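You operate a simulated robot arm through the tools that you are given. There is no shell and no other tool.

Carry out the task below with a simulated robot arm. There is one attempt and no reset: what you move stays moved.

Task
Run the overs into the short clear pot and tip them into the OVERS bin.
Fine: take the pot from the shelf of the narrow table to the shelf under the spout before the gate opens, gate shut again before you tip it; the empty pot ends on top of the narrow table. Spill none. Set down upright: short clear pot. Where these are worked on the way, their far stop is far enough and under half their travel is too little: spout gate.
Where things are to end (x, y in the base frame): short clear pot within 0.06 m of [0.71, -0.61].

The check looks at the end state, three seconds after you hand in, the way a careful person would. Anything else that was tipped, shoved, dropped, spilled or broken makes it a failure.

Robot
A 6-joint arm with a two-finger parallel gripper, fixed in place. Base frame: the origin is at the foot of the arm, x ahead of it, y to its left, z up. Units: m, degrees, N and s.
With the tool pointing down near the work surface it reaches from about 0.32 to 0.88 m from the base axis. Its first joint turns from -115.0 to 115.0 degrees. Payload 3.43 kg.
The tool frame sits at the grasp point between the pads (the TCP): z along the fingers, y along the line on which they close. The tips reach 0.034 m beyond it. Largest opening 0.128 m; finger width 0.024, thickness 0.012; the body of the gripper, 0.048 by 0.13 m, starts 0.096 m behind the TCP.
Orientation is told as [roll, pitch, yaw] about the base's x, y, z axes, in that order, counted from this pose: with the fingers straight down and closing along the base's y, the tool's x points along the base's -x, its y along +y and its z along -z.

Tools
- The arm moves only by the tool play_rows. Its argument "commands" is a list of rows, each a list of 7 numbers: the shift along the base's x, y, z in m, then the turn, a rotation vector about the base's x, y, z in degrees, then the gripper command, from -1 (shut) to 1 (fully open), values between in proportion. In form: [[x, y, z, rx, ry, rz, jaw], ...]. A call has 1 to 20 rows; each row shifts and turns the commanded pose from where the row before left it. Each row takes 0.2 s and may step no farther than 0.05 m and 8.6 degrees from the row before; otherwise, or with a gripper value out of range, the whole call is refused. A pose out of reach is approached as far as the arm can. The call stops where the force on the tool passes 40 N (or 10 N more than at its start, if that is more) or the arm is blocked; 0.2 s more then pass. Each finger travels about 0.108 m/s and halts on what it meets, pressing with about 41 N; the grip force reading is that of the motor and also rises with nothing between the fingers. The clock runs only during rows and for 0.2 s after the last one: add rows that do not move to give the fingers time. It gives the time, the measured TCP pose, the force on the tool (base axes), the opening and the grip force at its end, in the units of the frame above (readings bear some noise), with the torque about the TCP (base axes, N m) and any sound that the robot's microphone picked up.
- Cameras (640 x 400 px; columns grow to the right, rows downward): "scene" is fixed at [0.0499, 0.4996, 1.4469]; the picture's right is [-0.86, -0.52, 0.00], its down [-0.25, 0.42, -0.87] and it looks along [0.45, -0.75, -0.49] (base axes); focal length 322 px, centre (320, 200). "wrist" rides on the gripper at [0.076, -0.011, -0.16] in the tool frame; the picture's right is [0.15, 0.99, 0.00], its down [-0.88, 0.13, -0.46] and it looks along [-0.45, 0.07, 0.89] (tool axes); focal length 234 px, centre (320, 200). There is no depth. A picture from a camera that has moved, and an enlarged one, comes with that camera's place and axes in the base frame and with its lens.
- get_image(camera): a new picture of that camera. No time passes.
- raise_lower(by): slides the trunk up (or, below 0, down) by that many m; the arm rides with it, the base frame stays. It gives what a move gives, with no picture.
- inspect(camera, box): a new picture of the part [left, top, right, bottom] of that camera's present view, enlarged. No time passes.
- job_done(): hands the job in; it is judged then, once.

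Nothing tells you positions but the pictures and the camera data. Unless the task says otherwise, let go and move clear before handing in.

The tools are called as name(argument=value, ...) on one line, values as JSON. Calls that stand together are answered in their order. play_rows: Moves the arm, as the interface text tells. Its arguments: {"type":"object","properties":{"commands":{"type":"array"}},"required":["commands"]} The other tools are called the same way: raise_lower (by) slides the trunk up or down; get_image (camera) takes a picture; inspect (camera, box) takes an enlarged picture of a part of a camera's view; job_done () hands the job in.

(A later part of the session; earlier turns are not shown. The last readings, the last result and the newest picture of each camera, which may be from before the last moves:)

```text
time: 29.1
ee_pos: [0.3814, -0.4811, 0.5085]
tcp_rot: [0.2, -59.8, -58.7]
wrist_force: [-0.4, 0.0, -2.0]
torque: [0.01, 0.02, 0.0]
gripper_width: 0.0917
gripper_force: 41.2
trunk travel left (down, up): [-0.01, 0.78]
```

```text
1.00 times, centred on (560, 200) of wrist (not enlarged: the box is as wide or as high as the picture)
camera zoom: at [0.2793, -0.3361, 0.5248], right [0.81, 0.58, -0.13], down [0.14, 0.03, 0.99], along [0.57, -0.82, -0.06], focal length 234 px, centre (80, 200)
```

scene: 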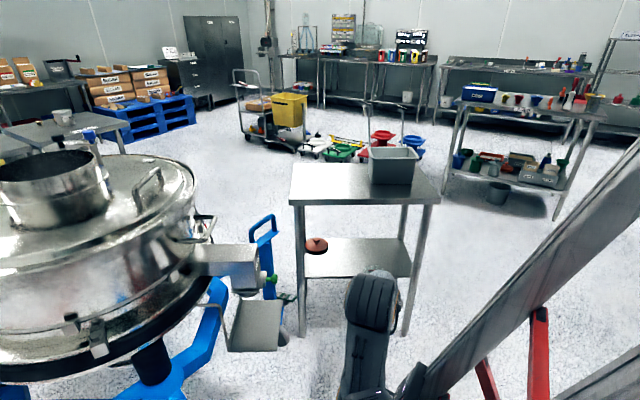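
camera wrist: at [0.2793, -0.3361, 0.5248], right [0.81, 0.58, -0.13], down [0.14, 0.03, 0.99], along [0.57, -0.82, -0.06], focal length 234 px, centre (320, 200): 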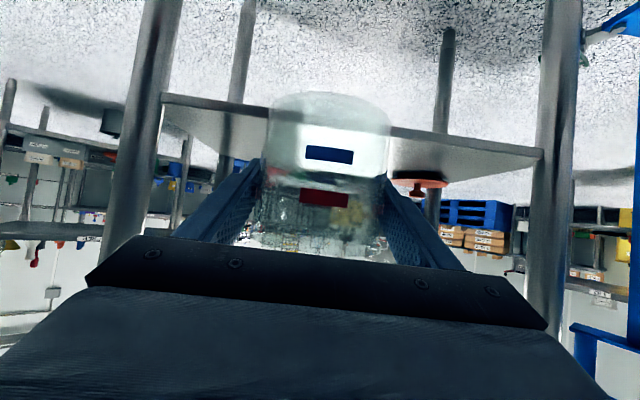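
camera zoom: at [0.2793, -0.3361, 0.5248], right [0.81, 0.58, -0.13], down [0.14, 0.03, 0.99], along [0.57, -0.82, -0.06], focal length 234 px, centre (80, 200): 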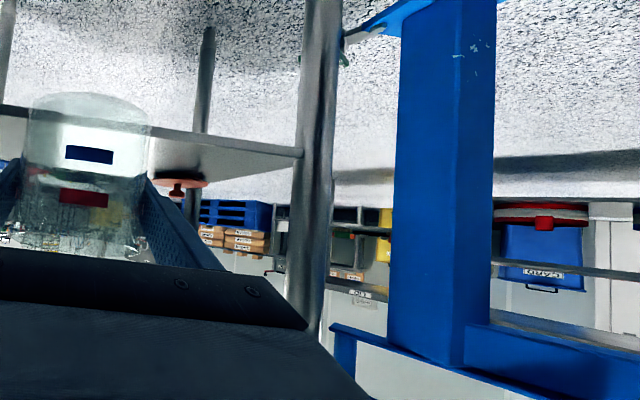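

The pot axis sits right at the TCP. Now I'll carry it on an arc around the base towards the tray, rising to z ≈ 0.665 so its bottom clears the tray and its rim stays below the outlet.

play_rows(commands=[[0.0229, 0.0194, 0.0131, 0, 0, 2.8, -1], [0.0229, 0.0194, 0.0131, 0, 0, 2.8, -1], [0.0206, 0.0219, 0.0131, 0, 0, 2.8, -1], [0.0206, 0.0219, 0.0131, 0, 0, 2.8, -1], [0.0184, 0.0238, 0.0131, 0, 0, 2.8, -1], [0.0184, 0.0238, 0.0131, 0, 0, 2.8, -1], [0.0159, 0.0255, 0.0131, 0, 0, 2.8, -1], [0.0159, 0.0255, 0.0131, 0, 0, 2.8, -1], [0.0134, 0.0269, 0.0131, 0, 0, 2.8, -1], [0.0134, 0.0269, 0.0131, 0, 0, 2.8, -1], [0, 0, 0, 0, 0, 0, -1]])

get_image(camera="wrist")

get_image(camera="scene")

```text
time: 31.5
ee_pos: [0.6123, -0.3105, 0.5968]
tcp_rot: [0.1, -59.9, -30.8]
wrist_force: [-0.1, -0.3, -0.4]
torque: [0.01, 0.01, 0.02]
gripper_width: 0.092
gripper_force: 40.8
out of reach, approached as far as the arm can: row 4, 5, 6, 7, 8, 9, 10
trunk travel left (down, up): [-0.01, 0.78]
```

```text
taken
camera wrist: at [0.4541, -0.2305, 0.6122], right [0.44, 0.89, -0.13], down [0.11, 0.09, 0.99], along [0.89, -0.45, -0.06], focal length 234 px, centre (320, 200)
```

wrist: 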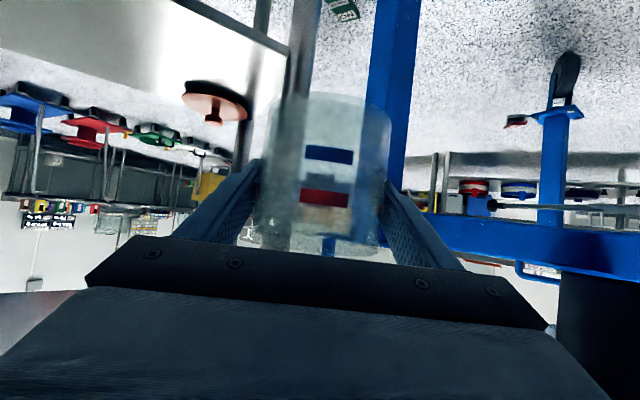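

```text
taken
```

scene: 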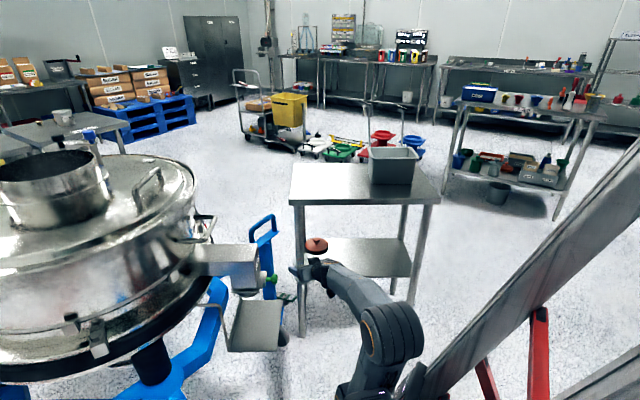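

The inner reach limit grows as the arm rises with the trunk low. I'll raise the trunk so the arm's own posture stays favourable, then bring the TCP back down.

raise_lower(by=0.17)

play_rows(commands=[[0, 0, -0.02, 0, 0, 6, -1], [0, 0, -0.02, 0, 0, 6, -1], [0, 0, -0.02, 0, 0, 6, -1], [0, 0, -0.02, 0, 0, 6, -1], [0, 0, -0.02, 0, 0, 6, -1], [0, 0, 0, 0, 0, 0, -1]])

get_image(camera="wrist")

get_image(camera="scene")

```text
time: 33.4
ee_pos: [0.6116, -0.3124, 0.7664]
tcp_rot: [0.1, -59.8, -30.9]
wrist_force: [-1.1, 0.0, 0.3]
torque: [-0.02, -0.02, -0.03]
gripper_width: 0.0921
gripper_force: 41.3
trunk travel left (down, up): [-0.18, 0.61]
```

```text
time: 34.8
ee_pos: [0.6115, -0.3132, 0.6672]
tcp_rot: [0.0, -59.8, -0.7]
wrist_force: [0.4, 0.6, -0.9]
torque: [-0.03, 0.01, 0.0]
gripper_width: 0.0917
gripper_force: 41.1
trunk travel left (down, up): [-0.18, 0.61]
```

```text
taken
camera wrist: at [0.434, -0.3209, 0.6827], right [-0.06, 0.99, -0.13], down [0.05, 0.13, 0.99], along [1.0, 0.05, -0.06], focal length 234 px, centre (320, 200)
```

wrist: 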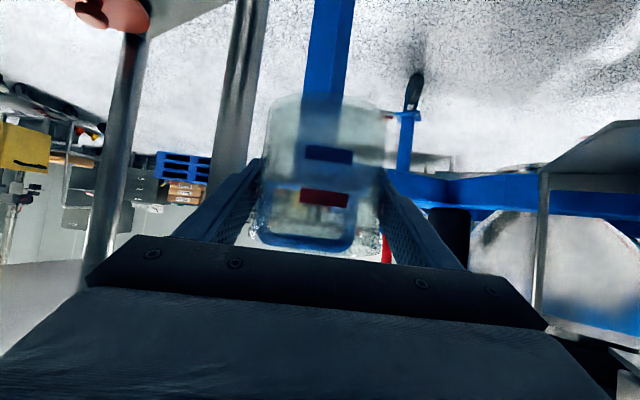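

```text
taken
```

scene: 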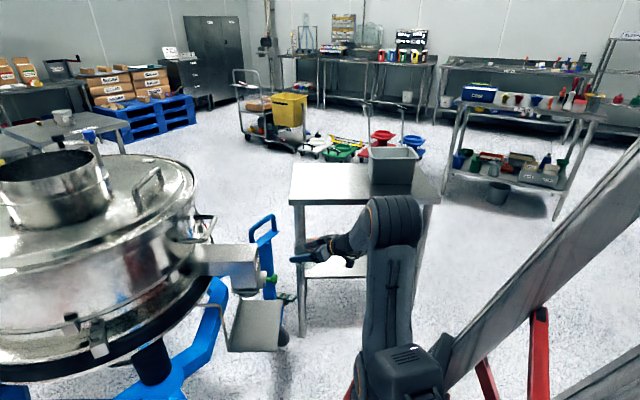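

That pose is reachable. The tray lies along +y from here at nearly constant x, so I'll move towards it while turning the tool to the spout's direction (yaw ≈ 31°).

play_rows(commands=[[-0.0039, 0.029, 0, 0, 0, 6.3, -1], [-0.0039, 0.029, 0, 0, 0, 6.3, -1], [-0.0039, 0.029, 0, 0, 0, 6.3, -1], [-0.0039, 0.029, 0, 0, 0, 6.3, -1], [-0.0039, 0.029, 0, 0, 0, 6.3, -1], [0, 0, 0, 0, 0, 0, -1]])

get_image(camera="wrist")

inspect(camera="scene", box=[190, 210, 382, 330])

```text
time: 36.2
ee_pos: [0.5923, -0.1674, 0.6647]
tcp_rot: [0.1, -59.8, 30.8]
wrist_force: [0.0, -0.8, -0.4]
torque: [0.01, -0.02, -0.03]
gripper_width: 0.0919
gripper_force: 41.0
trunk travel left (down, up): [-0.18, 0.61]
```

```text
taken
camera wrist: at [0.4464, -0.267, 0.6816], right [-0.57, 0.81, -0.13], down [-0.02, 0.14, 0.99], along [0.82, 0.57, -0.06], focal length 234 px, centre (320, 200)
```

wrist: 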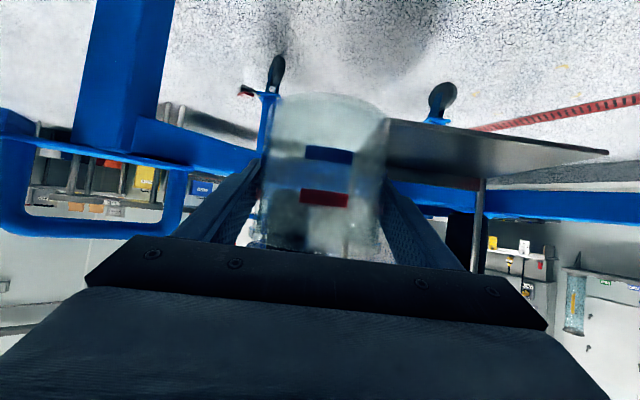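

```text
3.33 times, centred on (286, 270) of scene
camera zoom: at [0.0499, 0.4996, 1.4469], right [-0.86, -0.52, 0.0], down [-0.25, 0.42, -0.87], along [0.45, -0.75, -0.49], focal length 1074 px, centre (433, -33)
```

zoom: 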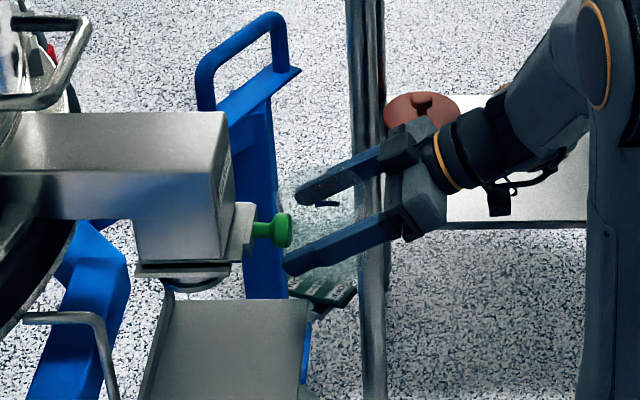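

The scene view shows a clear approach below the gate knob. I'll move on towards the tray and pause halfway to check the clearances.

play_rows(commands=[[-0.0005, 0.025, 0, 0, 0, 0, -1], [-0.0005, 0.025, 0, 0, 0, 0, -1], [-0.0005, 0.025, 0, 0, 0, 0, -1], [-0.0005, 0.025, 0, 0, 0, 0, -1], [0, 0, 0, 0, 0, 0, -1]])

get_image(camera="wrist")

inspect(camera="scene", box=[190, 220, 350, 320])

```text
time: 37.4
ee_pos: [0.589, -0.0673, 0.6659]
tcp_rot: [0.1, -59.7, 30.8]
wrist_force: [-0.2, 0.0, -0.2]
torque: [-0.02, -0.05, 0.01]
gripper_width: 0.0917
gripper_force: 41.4
trunk travel left (down, up): [-0.18, 0.61]
```

```text
taken
camera wrist: at [0.4435, -0.1664, 0.6811], right [-0.57, 0.81, -0.13], down [-0.02, 0.14, 0.99], along [0.82, 0.57, -0.06], focal length 234 px, centre (320, 200)
```

wrist: 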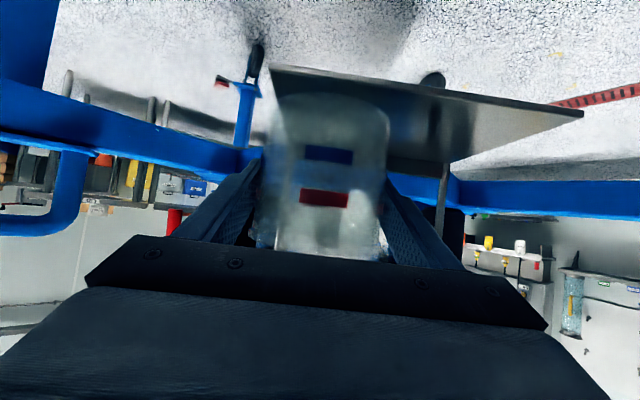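

```text
4.00 times, centred on (270, 270) of scene
camera zoom: at [0.0499, 0.4996, 1.4469], right [-0.86, -0.52, 0.0], down [-0.25, 0.42, -0.87], along [0.45, -0.75, -0.49], focal length 1288 px, centre (520, -80)
```

zoom: 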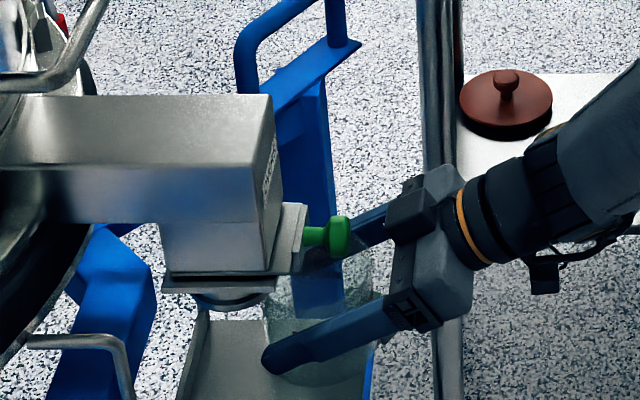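

There's good clearance below the outlet and beside the knob. I'll finish the move to put the pot under the outlet.

play_rows(commands=[[0, 0.0227, 0, 0, 0, 0, -1], [0, 0.0227, 0, 0, 0, 0, -1], [0, 0.0227, 0, 0, 0, 0, -1], [0, 0, 0, 0, 0, 0, -1]])

get_image(camera="wrist")

inspect(camera="scene", box=[190, 240, 318, 320])

```text
time: 38.2
ee_pos: [0.6114, -0.0197, 0.675]
tcp_rot: [0.6, -59.4, 29.8]
wrist_force: [-7.7, -19.5, -5.9]
torque: [2.24, -1.25, 1.43]
gripper_width: 0.0919
gripper_force: 41.1
out of reach, approached as far as the arm can: row 1, 2, 3
trunk travel left (down, up): [-0.18, 0.61]
stopped in row 4: the force on the tool passed its limit at 50 N (the readings are from after the stop); the commanded pose is now the measured one
```

```text
taken
camera wrist: at [0.4641, -0.1187, 0.692], right [-0.56, 0.82, -0.12], down [-0.01, 0.14, 0.99], along [0.83, 0.56, -0.07], focal length 234 px, centre (320, 200)
```

wrist: 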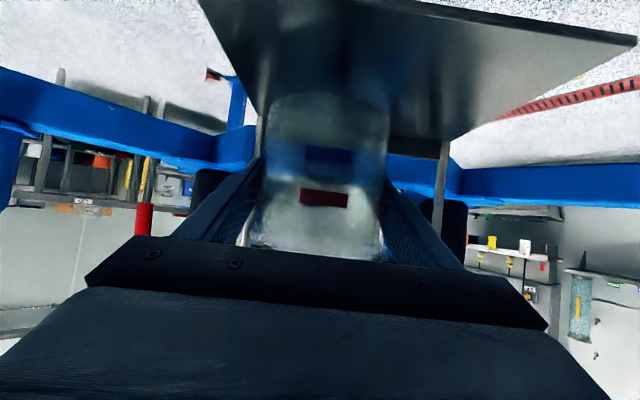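

```text
5.00 times, centred on (254, 280) of scene
camera zoom: at [0.0499, 0.4996, 1.4469], right [-0.86, -0.52, 0.0], down [-0.25, 0.42, -0.87], along [0.45, -0.75, -0.49], focal length 1610 px, centre (650, -200)
```

zoom: 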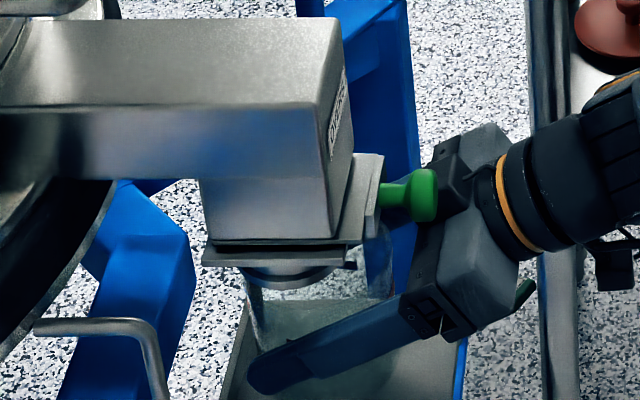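

The arm hit its inner limit and was pushed up and out, so the gripper body touched the knob end (the torque matches a contact at the knob). I'll back off along the same path and check the pot and gate.

play_rows(commands=[[-0.0075, -0.0159, -0.003, 0, 0, 0, -1], [-0.0075, -0.0159, -0.003, 0, 0, 0, -1], [-0.0075, -0.0159, -0.003, 0, 0, 0, -1], [0, 0, 0, 0, 0, 0, -1]])

get_image(camera="wrist")

inspect(camera="scene", box=[190, 240, 318, 320])

```text
time: 39.2
ee_pos: [0.5904, -0.0666, 0.6674]
tcp_rot: [0.4, -59.5, 30.1]
wrist_force: [0.5, 0.4, -0.4]
torque: [0.0, 0.0, 0.0]
gripper_width: 0.092
gripper_force: 41.1
trunk travel left (down, up): [-0.18, 0.61]
```

```text
taken
camera wrist: at [0.4437, -0.1653, 0.6835], right [-0.57, 0.82, -0.12], down [-0.02, 0.14, 0.99], along [0.82, 0.56, -0.06], focal length 234 px, centre (320, 200)
```

wrist: 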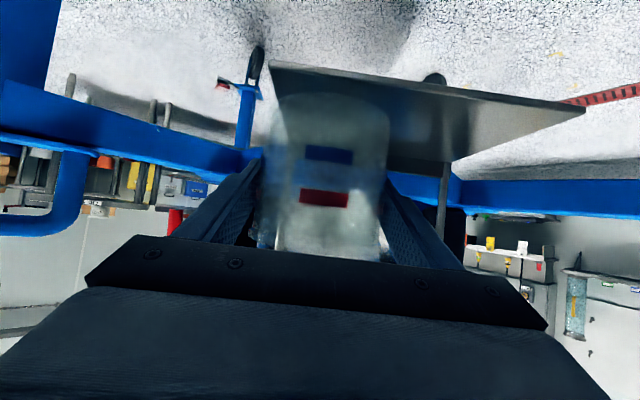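

```text
5.00 times, centred on (254, 280) of scene
camera zoom: at [0.0499, 0.4996, 1.4469], right [-0.86, -0.52, 0.0], down [-0.25, 0.42, -0.87], along [0.45, -0.75, -0.49], focal length 1610 px, centre (650, -200)
```

zoom: 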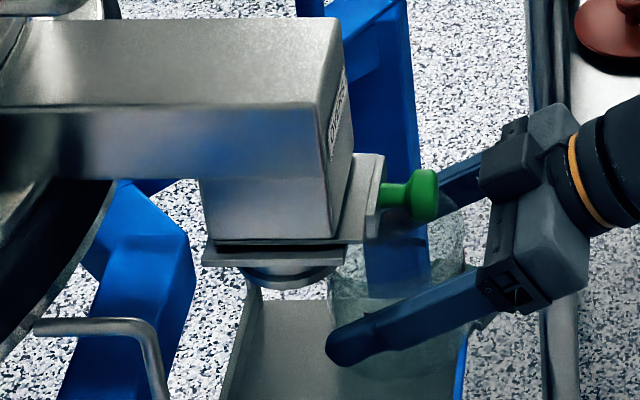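

The knob hasn't moved and the pot is steady in the grip. I'll retreat to open space and turn the tool to yaw ≈ 75°, which keeps the body away from the knob and gives the arm more room.

play_rows(commands=[[0, -0.025, 0, 0, 0, 0, -1], [0, -0.025, 0, 0, 0, 0, -1], [0, -0.025, 0, 0, 0, 0, -1], [0, -0.025, 0, 0, 0, 0, -1], [0, 0, 0, 0, 0, 7.5, -1], [0, 0, 0, 0, 0, 7.5, -1], [0, 0, 0, 0, 0, 7.5, -1], [0, 0, 0, 0, 0, 7.5, -1], [0, 0, 0, 0, 0, 7.5, -1], [0, 0, 0, 0, 0, 7.5, -1], [0, 0, 0, 0, 0, 0, -1]])

get_image(camera="wrist")

get_image(camera="scene")

```text
time: 41.6
ee_pos: [0.5891, -0.1663, 0.6669]
tcp_rot: [0.4, -59.4, 75.1]
wrist_force: [0.5, 0.2, -1.1]
torque: [0.04, 0.03, 0.0]
gripper_width: 0.0918
gripper_force: 40.5
trunk travel left (down, up): [-0.18, 0.61]
```

```text
taken
camera wrist: at [0.5546, -0.3398, 0.6835], right [-0.98, 0.18, -0.12], down [-0.11, 0.09, 0.99], along [0.19, 0.98, -0.06], focal length 234 px, centre (320, 200)
```

wrist: 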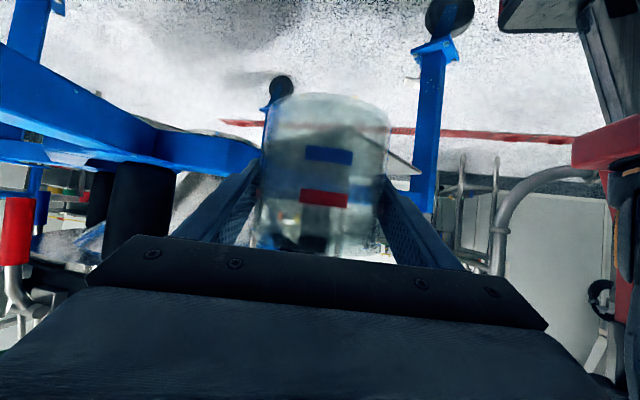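

```text
taken
```

scene: 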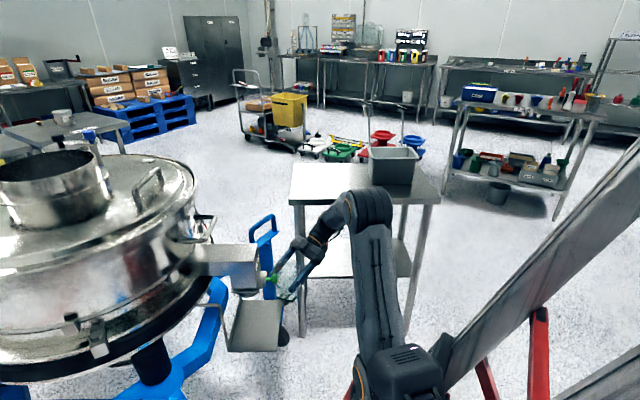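

The arm is in a comfortable posture now. I'll advance along +y in two stages at slightly lower height.

play_rows(commands=[[0, 0.0278, -0.0015, 0, 0, 0, -1], [0, 0.0278, -0.0015, 0, 0, 0, -1], [0, 0.0278, -0.0015, 0, 0, 0, -1], [0, 0.0278, -0.0015, 0, 0, 0, -1], [0, 0, 0, 0, 0, 0, -1]])

get_image(camera="wrist")

inspect(camera="scene", box=[190, 220, 350, 320])

```text
time: 42.8
ee_pos: [0.5899, -0.0555, 0.6593]
tcp_rot: [0.3, -59.5, 75.0]
wrist_force: [-0.1, 0.0, -0.5]
torque: [-0.03, 0.0, 0.0]
gripper_width: 0.0918
gripper_force: 41.3
trunk travel left (down, up): [-0.18, 0.61]
```

```text
taken
camera wrist: at [0.5554, -0.2284, 0.6759], right [-0.98, 0.18, -0.12], down [-0.11, 0.09, 0.99], along [0.19, 0.98, -0.06], focal length 234 px, centre (320, 200)
```

wrist: 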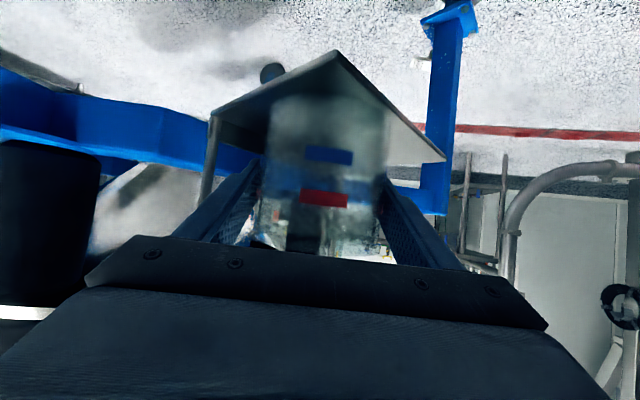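

```text
4.00 times, centred on (270, 270) of scene
camera zoom: at [0.0499, 0.4996, 1.4469], right [-0.86, -0.52, 0.0], down [-0.25, 0.42, -0.87], along [0.45, -0.75, -0.49], focal length 1288 px, centre (520, -80)
```

zoom: 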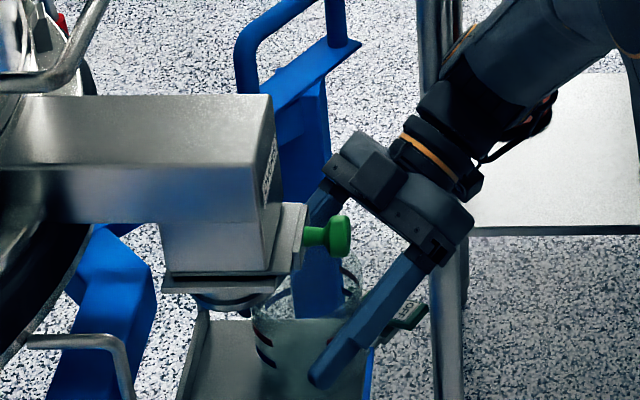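

The tray corner checks out at z ≈ 0.596, matching my estimate, and the path is clear. I'll finish the approach.

play_rows(commands=[[0, 0.019, 0, 0, 0, 0, -1], [0, 0.019, 0, 0, 0, 0, -1], [0, 0.019, 0, 0, 0, 0, -1], [0, 0, 0, 0, 0, 0, -1]])

get_image(camera="wrist")

inspect(camera="scene", box=[190, 240, 318, 320])

```text
time: 43.8
ee_pos: [0.5906, 0.0019, 0.6607]
tcp_rot: [0.4, -59.5, 75.0]
wrist_force: [-0.2, 0.5, -0.8]
torque: [-0.02, -0.02, -0.02]
gripper_width: 0.092
gripper_force: 41.3
trunk travel left (down, up): [-0.18, 0.61]
```

```text
taken
camera wrist: at [0.556, -0.1706, 0.6784], right [-0.98, 0.18, -0.12], down [-0.11, 0.09, 0.99], along [0.19, 0.98, -0.06], focal length 234 px, centre (320, 200)
```

wrist: 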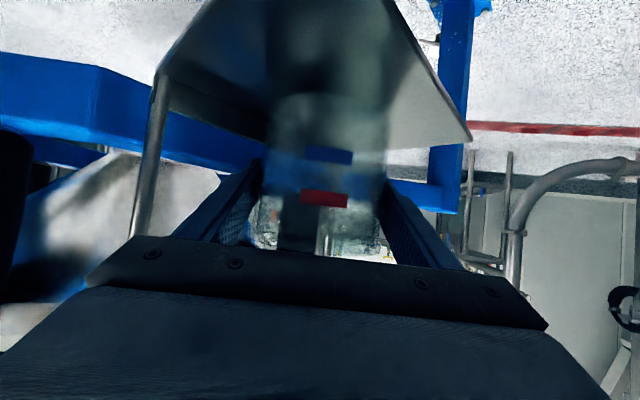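

```text
5.00 times, centred on (254, 280) of scene
camera zoom: at [0.0499, 0.4996, 1.4469], right [-0.86, -0.52, 0.0], down [-0.25, 0.42, -0.87], along [0.45, -0.75, -0.49], focal length 1610 px, centre (650, -200)
```

zoom: 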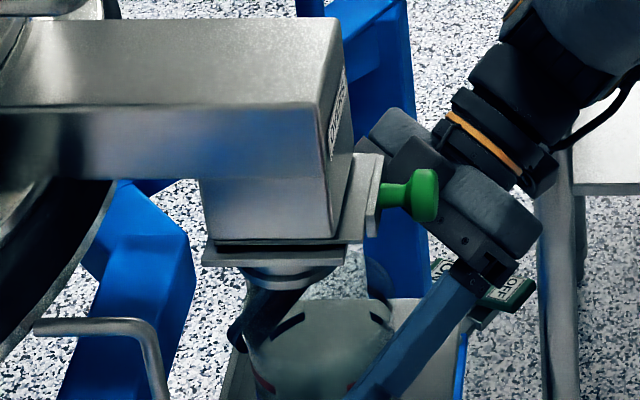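

The pot is about 10 mm short of the outlet along the spout axis. I'll nudge it in, then lower gently until it touches the tray.

play_rows(commands=[[0.004, 0.0024, 0, 0, 0, 0, -1], [0.004, 0.0024, 0, 0, 0, 0, -1], [0, 0, -0.003, 0, 0, 0, -1], [0, 0, -0.003, 0, 0, 0, -1], [0, 0, -0.002, 0, 0, 0, -1], [0, 0, 0, 0, 0, 0, -1]])

play_rows(commands=[[0, 0, -0.0015, 0, 0, 0, -1], [0, 0, 0, 0, 0, 0, -1]])

play_rows(commands=[[0, 0, -0.0015, 0, 0, 0, -1], [0, 0, 0, 0, 0, 0, -1]])

inspect(camera="scene", box=[190, 240, 318, 320])

```text
time: 45.2
ee_pos: [0.5966, 0.0069, 0.6541]
tcp_rot: [0.0, -59.6, 75.4]
wrist_force: [-3.3, 0.7, 26.2]
torque: [0.02, -0.04, -0.02]
gripper_width: 0.092
gripper_force: 40.9
trunk travel left (down, up): [-0.18, 0.61]
```

```text
time: 45.8
ee_pos: [0.5961, 0.0057, 0.6509]
tcp_rot: [0.2, -59.5, 75.2]
wrist_force: [-1.4, -1.0, 27.3]
torque: [-0.07, -0.04, -0.02]
gripper_width: 0.0921
gripper_force: 41.5
trunk travel left (down, up): [-0.18, 0.61]
```

```text
time: 46.4
ee_pos: [0.5976, 0.0073, 0.6502]
tcp_rot: [0.2, -59.5, 75.2]
wrist_force: [-1.5, -0.6, 26.4]
torque: [-0.14, -0.04, -0.01]
gripper_width: 0.0915
gripper_force: 41.1
trunk travel left (down, up): [-0.18, 0.61]
```

```text
5.00 times, centred on (254, 280) of scene
camera zoom: at [0.0499, 0.4996, 1.4469], right [-0.86, -0.52, 0.0], down [-0.25, 0.42, -0.87], along [0.45, -0.75, -0.49], focal length 1610 px, centre (650, -200)
```

zoom: 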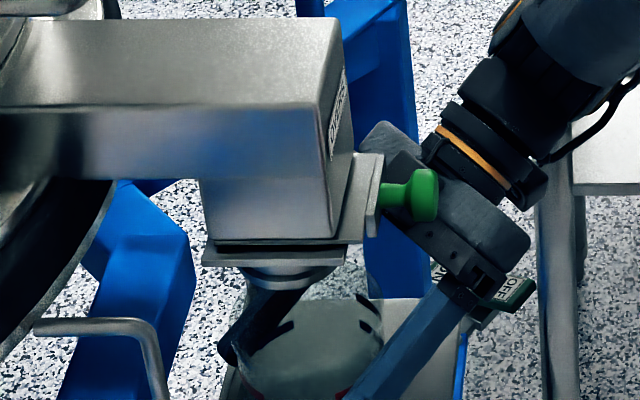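

The pot is down on the tray, with contact at about 26 N. I'll ease off, open the fingers and retreat horizontally the way I came.

play_rows(commands=[[0, 0, 0.0015, 0, 0, 0, -1], [0, 0, 0, 0, 0, 0, 0.5], [0, 0, 0, 0, 0, 0, 0.75], [0, 0, 0, 0, 0, 0, 1], [0, 0, 0, 0, 0, 0, 1]])

inspect(camera="scene", box=[190, 240, 318, 320])

get_image(camera="wrist")

```text
time: 47.6
ee_pos: [0.5976, 0.0075, 0.6507]
tcp_rot: [0.4, -59.5, 75.0]
wrist_force: [0.1, 0.1, -0.3]
torque: [-0.03, 0.02, 0.01]
gripper_width: 0.1278
gripper_force: 0.1
trunk travel left (down, up): [-0.18, 0.61]
```

```text
5.00 times, centred on (254, 280) of scene
camera zoom: at [0.0499, 0.4996, 1.4469], right [-0.86, -0.52, 0.0], down [-0.25, 0.42, -0.87], along [0.45, -0.75, -0.49], focal length 1610 px, centre (650, -200)
```

zoom: 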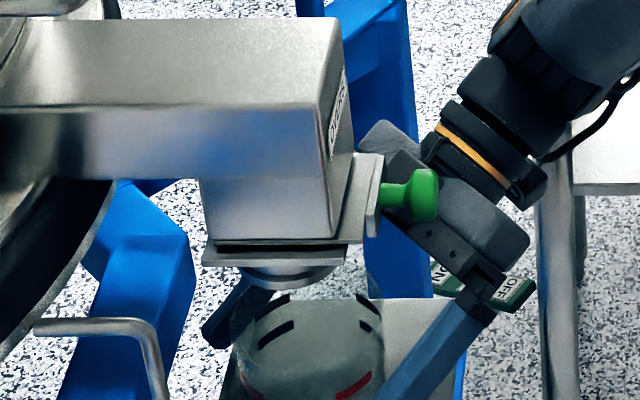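

```text
taken
camera wrist: at [0.5628, -0.1662, 0.6679], right [-0.98, 0.18, -0.12], down [-0.11, 0.09, 0.99], along [0.19, 0.98, -0.06], focal length 234 px, centre (320, 200)
```

wrist: 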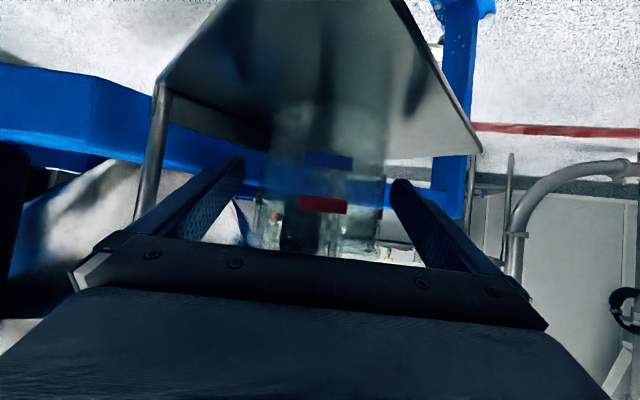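

The pot is standing free and centred under the outlet. I'll retreat horizontally now.

play_rows(commands=[[-0.0069, -0.0258, 0, 0, 0, 0, 1], [-0.0069, -0.0258, 0, 0, 0, 0, 1], [-0.0069, -0.0258, 0, 0, 0, 0, 1], [-0.0069, -0.0258, 0, 0, 0, 0, 1], [-0.0069, -0.0258, 0, 0, 0, 0, 1], [-0.0069, -0.0258, 0, 0, 0, 0, 1], [0, 0, 0, 0, 0, 0, 1]])

inspect(camera="scene", box=[190, 220, 350, 320])

get_image(camera="wrist")

```text
time: 49.2
ee_pos: [0.5539, -0.1491, 0.6491]
tcp_rot: [0.3, -59.5, 75.1]
wrist_force: [-0.7, -0.6, -0.4]
torque: [-0.01, 0.01, -0.03]
gripper_width: 0.1281
gripper_force: 0.1
trunk travel left (down, up): [-0.18, 0.61]
```

```text
4.00 times, centred on (270, 270) of scene
camera zoom: at [0.0499, 0.4996, 1.4469], right [-0.86, -0.52, 0.0], down [-0.25, 0.42, -0.87], along [0.45, -0.75, -0.49], focal length 1288 px, centre (520, -80)
```

zoom: 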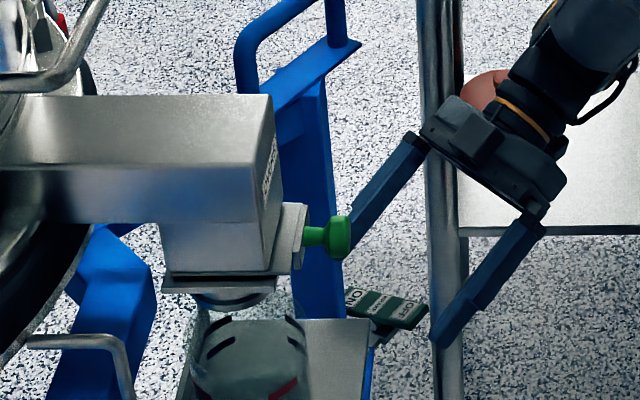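

```text
taken
camera wrist: at [0.5203, -0.3213, 0.6674], right [-0.98, 0.18, -0.12], down [-0.11, 0.09, 0.99], along [0.19, 0.98, -0.06], focal length 234 px, centre (320, 200)
```

wrist: 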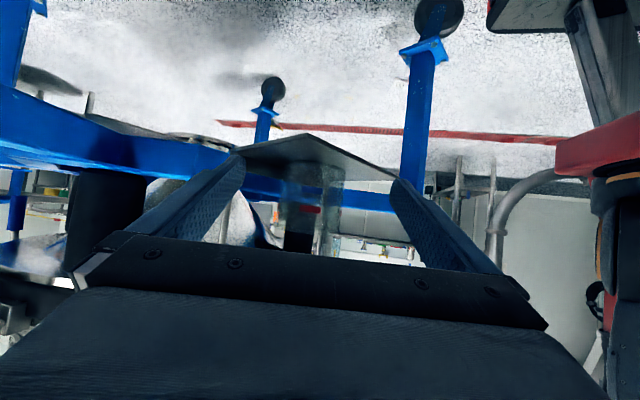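

The pot stands under the outlet. Next is the gate. I'll rise away, bring the tool nearly vertical with the fingers closing across the knob, and hover above the knob.

play_rows(commands=[[-0.005, -0.02, 0.035, -7.63, 2.05, 0, 1], [-0.005, -0.02, 0.04, -7.63, 2.05, 0, 1], [-0.005, -0.02, 0.04, -7.63, 2.05, 0, 1], [-0.005, -0.02, 0.04, -7.63, 2.05, 0, 1], [-0.005, -0.02, 0.04, -7.63, 2.05, 0, 1], [0, 0, 0, 0, 0, 0, 1]])

play_rows(commands=[[-0.006, 0.03, 0.012, 0, 0, -7.35, 1], [-0.006, 0.03, 0.012, 0, 0, -7.35, 1], [-0.006, 0.03, 0.012, 0, 0, -7.35, 1], [-0.006, 0.03, 0.012, 0, 0, -7.35, 1], [-0.006, 0.03, 0.012, 0, 0, -7.35, 1], [-0.006, 0.03, 0.012, 0, 0, -7.35, 1], [0, 0, 0, 0, 0, 0, 1]])

get_image(camera="scene")

get_image(camera="wrist")

```text
time: 50.6
ee_pos: [0.5326, -0.2474, 0.8464]
tcp_rot: [0.4, -19.9, 75.1]
wrist_force: [-0.1, 0.1, 0.0]
torque: [0.0, -0.01, -0.01]
gripper_width: 0.1279
gripper_force: 0.0
trunk travel left (down, up): [-0.18, 0.61]
```

```text
time: 52.2
ee_pos: [0.5347, -0.0887, 0.928]
tcp_rot: [0.6, -19.7, 30.9]
wrist_force: [-0.7, 1.0, 0.8]
torque: [0.0, 0.01, -0.04]
gripper_width: 0.1284
gripper_force: 0.0
out of reach, approached as far as the arm can: row 5, 6
trunk travel left (down, up): [-0.18, 0.61]
```

```text
taken
```

scene: 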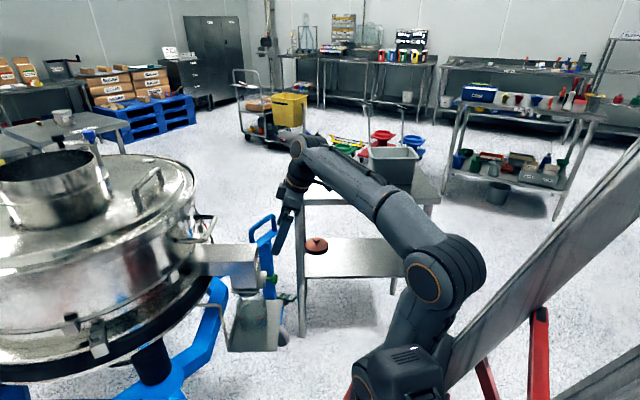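

```text
taken
camera wrist: at [0.4323, -0.1642, 1.0531], right [-0.63, 0.78, -0.04], down [0.51, 0.45, 0.73], along [0.58, 0.44, -0.68], focal length 234 px, centre (320, 200)
```

wrist: 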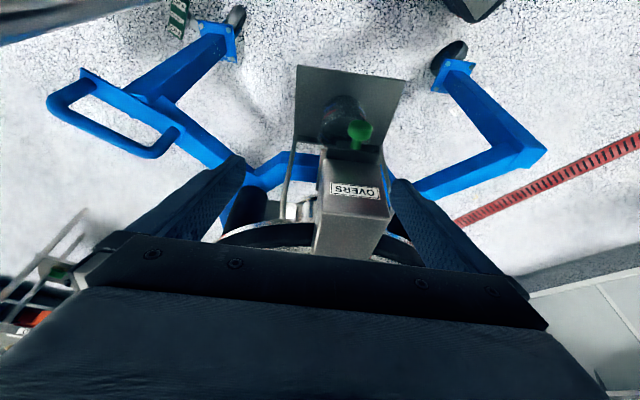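

The arm reached its inner limit again at this height, so I'll raise the trunk to let it fold better, then line up with the knob. The knob still checks out at (0.527, -0.035, 0.786).

raise_lower(by=0.25)

play_rows(commands=[[-0.007, 0.005, -0.04, 0, 0, 0, 1], [-0.007, 0.005, -0.04, 0, 0, 0, 1], [-0.007, 0.005, -0.04, 0, 0, 0, 1], [-0.007, 0.005, -0.04, 0, 0, 0, 1], [-0.007, 0.005, -0.04, 0, 0, 0, 1], [-0.007, 0.005, -0.04, 0, 0, 0, 1], [0, 0, 0, 0, 0, 0, 1]])

get_image(camera="scene")

get_image(camera="wrist")

```text
time: 54.8
ee_pos: [0.5352, -0.0894, 1.1771]
tcp_rot: [0.4, -20.0, 30.9]
wrist_force: [0.1, 0.1, 0.1]
torque: [-0.02, 0.04, 0.02]
gripper_width: 0.1278
gripper_force: 0.0
trunk travel left (down, up): [-0.43, 0.36]
```

```text
time: 56.4
ee_pos: [0.4941, -0.0586, 0.9356]
tcp_rot: [0.4, -19.9, 31.0]
wrist_force: [0.6, -0.5, 0.6]
torque: [0.01, 0.03, 0.0]
gripper_width: 0.1283
gripper_force: 0.0
trunk travel left (down, up): [-0.43, 0.36]
```

```text
taken
```

scene: 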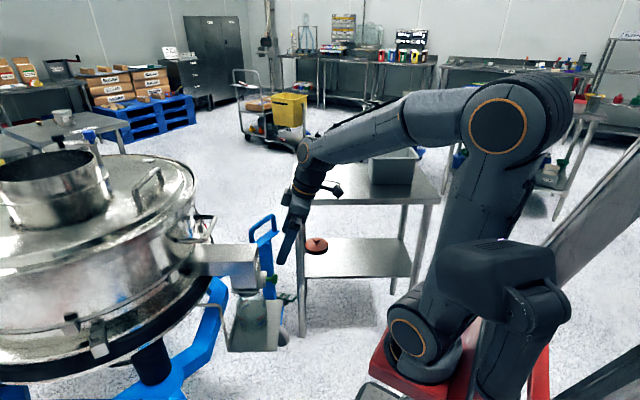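

```text
taken
camera wrist: at [0.3908, -0.133, 1.0607], right [-0.63, 0.78, -0.04], down [0.51, 0.45, 0.73], along [0.59, 0.44, -0.68], focal length 234 px, centre (320, 200)
```

wrist: 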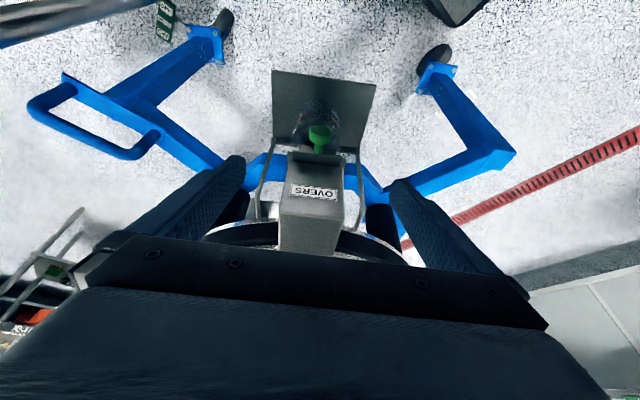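

The tool is well aligned with the knob. I'll descend in stages, keeping to the outer side so the tips clear the gate flange.

play_rows(commands=[[0.0052, 0.0036, -0.0239, 0, 0, 0, 1], [0.0052, 0.0036, -0.0239, 0, 0, 0, 1], [0.0052, 0.0036, -0.0239, 0, 0, 0, 1], [0.0052, 0.0036, -0.0239, 0, 0, 0, 1], [0, 0, 0, 0, 0, 0, 1]])

inspect(camera="wrist", box=[200, 60, 440, 210])

inspect(camera="scene", box=[210, 220, 338, 300])

```text
time: 57.6
ee_pos: [0.5143, -0.0462, 0.8417]
tcp_rot: [0.4, -20.0, 30.9]
wrist_force: [0.2, 0.0, 0.2]
torque: [-0.02, -0.02, 0.01]
gripper_width: 0.1279
gripper_force: 0.1
trunk travel left (down, up): [-0.43, 0.36]
```

```text
2.67 times, centred on (320, 135) of wrist
camera zoom: at [0.4126, -0.1214, 0.9663], right [-0.63, 0.78, -0.04], down [0.51, 0.45, 0.73], along [0.59, 0.44, -0.68], focal length 624 px, centre (320, 373)
```

zoom: 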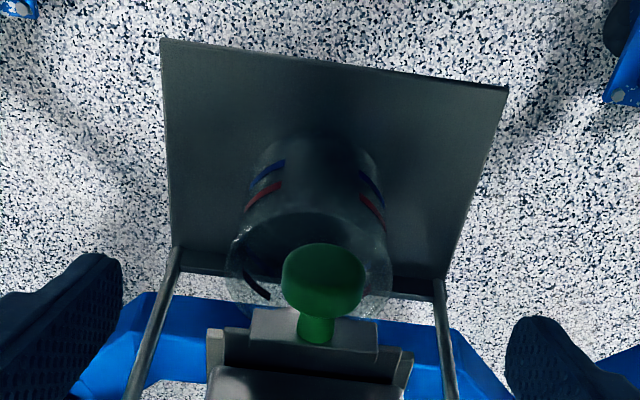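

```text
5.00 times, centred on (274, 260) of scene
camera zoom: at [0.0499, 0.4996, 1.4469], right [-0.86, -0.52, 0.0], down [-0.25, 0.42, -0.87], along [0.45, -0.75, -0.49], focal length 1610 px, centre (550, -100)
```

zoom: 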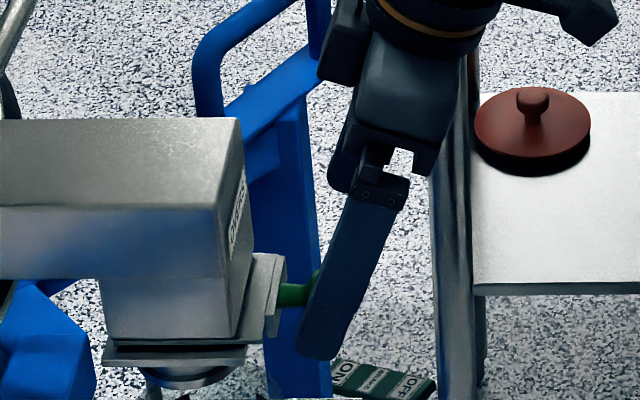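

The knob is centred between the fingers. I'll descend to knob height and close on it gently.

play_rows(commands=[[0.0033, 0.0026, -0.0172, 0, 0, 0, 1], [0.0033, 0.0026, -0.0172, 0, 0, 0, 1], [0.0033, 0.0026, -0.0172, 0, 0, 0, 1], [0, 0, 0, 0, 0, 0, 1]])

inspect(camera="wrist", box=[200, 60, 440, 210])

inspect(camera="scene", box=[210, 220, 338, 300])

```text
time: 58.6
ee_pos: [0.5242, -0.0378, 0.7891]
tcp_rot: [0.4, -20.0, 31.0]
wrist_force: [0.7, 0.2, 0.1]
torque: [-0.02, -0.01, 0.0]
gripper_width: 0.1279
gripper_force: 0.0
trunk travel left (down, up): [-0.43, 0.36]
```

```text
2.67 times, centred on (320, 135) of wrist
camera zoom: at [0.4218, -0.1129, 0.915], right [-0.63, 0.78, -0.04], down [0.51, 0.45, 0.73], along [0.59, 0.44, -0.68], focal length 624 px, centre (320, 373)
```

zoom: 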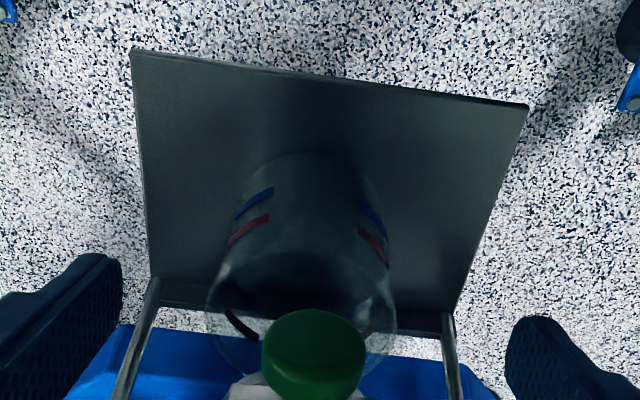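

```text
5.00 times, centred on (274, 260) of scene
camera zoom: at [0.0499, 0.4996, 1.4469], right [-0.86, -0.52, 0.0], down [-0.25, 0.42, -0.87], along [0.45, -0.75, -0.49], focal length 1610 px, centre (550, -100)
```

zoom: 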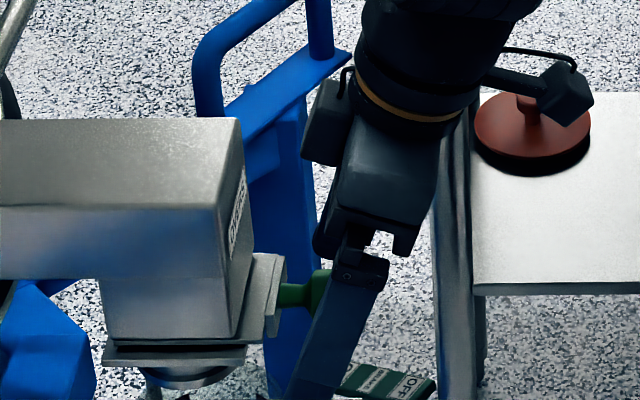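

The knob sits exactly at the grasp point. Closing the fingers on it.

play_rows(commands=[[0, 0, 0, 0, 0, 0, 0.2], [0, 0, 0, 0, 0, 0, -0.3], [0, 0, 0, 0, 0, 0, -1], [0, 0, 0, 0, 0, 0, -1], [0, 0, 0, 0, 0, 0, -1]])

inspect(camera="wrist", box=[200, 60, 440, 210])

inspect(camera="scene", box=[210, 220, 338, 300])

```text
time: 59.8
ee_pos: [0.5252, -0.0395, 0.7892]
tcp_rot: [0.2, -20.0, 30.9]
wrist_force: [9.4, -12.9, -1.4]
torque: [-0.21, -0.11, 0.48]
gripper_width: 0.0282
gripper_force: 44.7
trunk travel left (down, up): [-0.43, 0.36]
```

```text
2.67 times, centred on (320, 135) of wrist
camera zoom: at [0.4225, -0.114, 0.9153], right [-0.63, 0.78, -0.04], down [0.51, 0.45, 0.73], along [0.59, 0.44, -0.68], focal length 624 px, centre (320, 373)
```

zoom: 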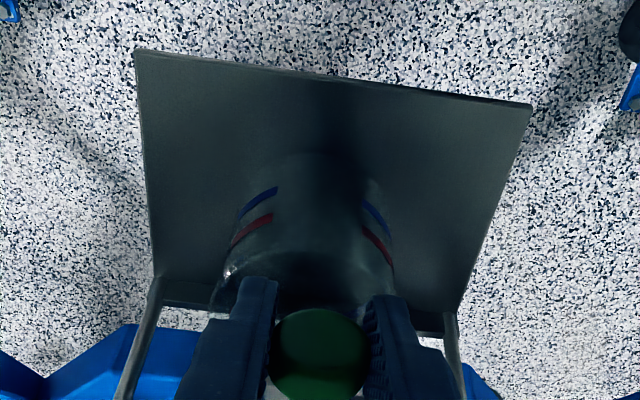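

```text
5.00 times, centred on (274, 260) of scene
camera zoom: at [0.0499, 0.4996, 1.4469], right [-0.86, -0.52, 0.0], down [-0.25, 0.42, -0.87], along [0.45, -0.75, -0.49], focal length 1610 px, centre (550, -100)
```

zoom: 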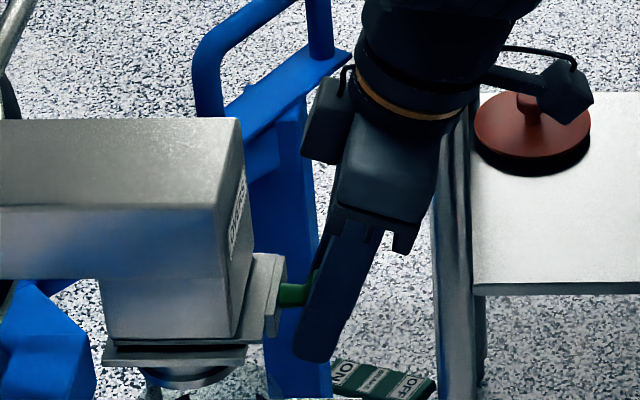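

The knob is gripped at 28 mm. I'll pull it outward along the spout axis in steps, watching the forces and the pot.

play_rows(commands=[[0.0008, -0.0013, 0, 0, 0, 0, -1], [-0.00856, -0.00517, 0, 0, 0, 0, -1], [-0.00856, -0.00517, 0, 0, 0, 0, -1]])

inspect(camera="scene", box=[210, 230, 338, 310])

inspect(camera="wrist", box=[200, 60, 440, 210])

```text
time: 60.6
ee_pos: [0.5083, -0.0499, 0.7906]
tcp_rot: [0.4, -20.0, 31.0]
wrist_force: [7.7, -12.8, -7.1]
torque: [-0.6, 0.4, 0.4]
gripper_width: 0.0281
gripper_force: 45.2
trunk travel left (down, up): [-0.43, 0.36]
```

```text
5.00 times, centred on (274, 270) of scene
camera zoom: at [0.0499, 0.4996, 1.4469], right [-0.86, -0.52, 0.0], down [-0.25, 0.42, -0.87], along [0.45, -0.75, -0.49], focal length 1610 px, centre (550, -150)
```

zoom: 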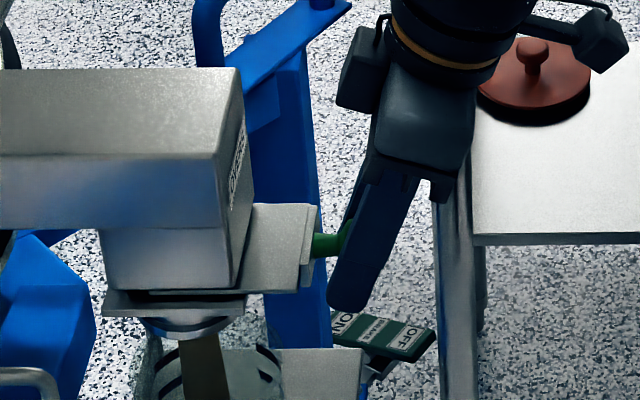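

```text
2.67 times, centred on (320, 135) of wrist
camera zoom: at [0.4063, -0.1244, 0.9155], right [-0.63, 0.78, -0.04], down [0.51, 0.46, 0.73], along [0.59, 0.44, -0.68], focal length 624 px, centre (320, 373)
```

zoom: 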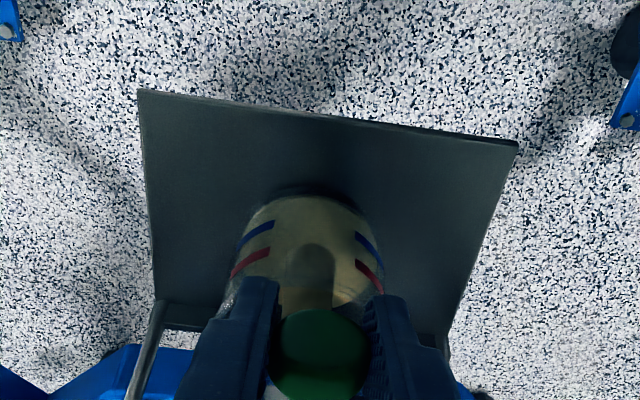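

Material is already flowing, with the gate about 20 mm open. I'll check the pot's fill level, since no time passes while I look.

inspect(camera="scene", box=[210, 270, 306, 330])

inspect(camera="wrist", box=[270, 120, 366, 180])

```text
6.67 times, centred on (258, 300) of scene
camera zoom: at [0.0499, 0.4996, 1.4469], right [-0.86, -0.52, 0.0], down [-0.25, 0.42, -0.87], along [0.45, -0.75, -0.49], focal length 2147 px, centre (733, -467)
```

zoom: 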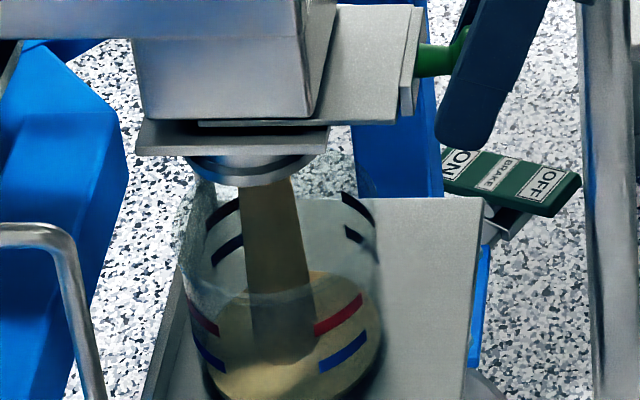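

```text
6.67 times, centred on (318, 150) of wrist
camera zoom: at [0.4063, -0.1244, 0.9155], right [-0.63, 0.78, -0.04], down [0.51, 0.46, 0.73], along [0.59, 0.44, -0.68], focal length 1561 px, centre (333, 533)
```

zoom: 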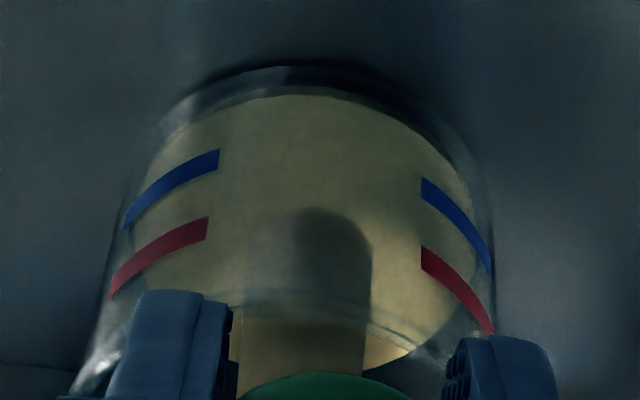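

The level is still very low, about 1 cm. I'll pull the gate further towards its stop.

play_rows(commands=[[-0.01712, -0.01034, 0, 0, 0, 0, -1], [-0.01712, -0.01034, 0, 0, 0, 0, -1]])

inspect(camera="scene", box=[210, 260, 322, 330])

inspect(camera="wrist", box=[200, 60, 440, 210])

```text
time: 61.2
ee_pos: [0.4739, -0.0699, 0.7903]
tcp_rot: [0.4, -20.1, 30.9]
wrist_force: [14.1, -16.9, 0.2]
torque: [-0.6, 0.34, 0.24]
gripper_width: 0.0284
gripper_force: 44.9
trunk travel left (down, up): [-0.43, 0.36]
```

```text
5.71 times, centred on (266, 295) of scene
camera zoom: at [0.0499, 0.4996, 1.4469], right [-0.86, -0.52, 0.0], down [-0.25, 0.42, -0.87], along [0.45, -0.75, -0.49], focal length 1840 px, centre (629, -343)
```

zoom: 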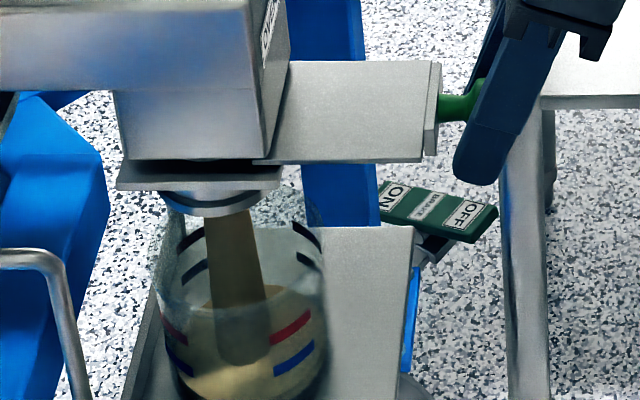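

```text
2.67 times, centred on (320, 135) of wrist
camera zoom: at [0.3715, -0.1456, 0.9152], right [-0.63, 0.78, -0.04], down [0.51, 0.45, 0.73], along [0.59, 0.44, -0.68], focal length 624 px, centre (320, 373)
```

zoom: 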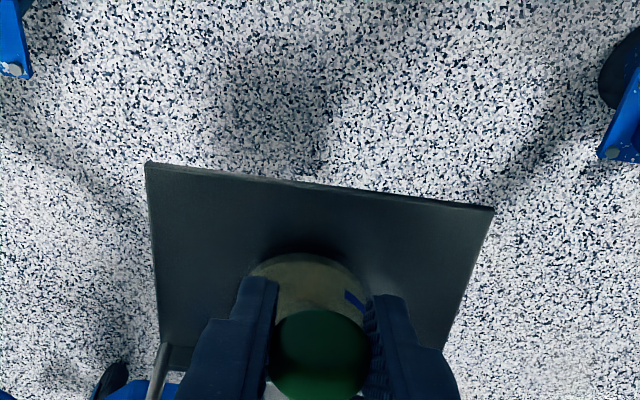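

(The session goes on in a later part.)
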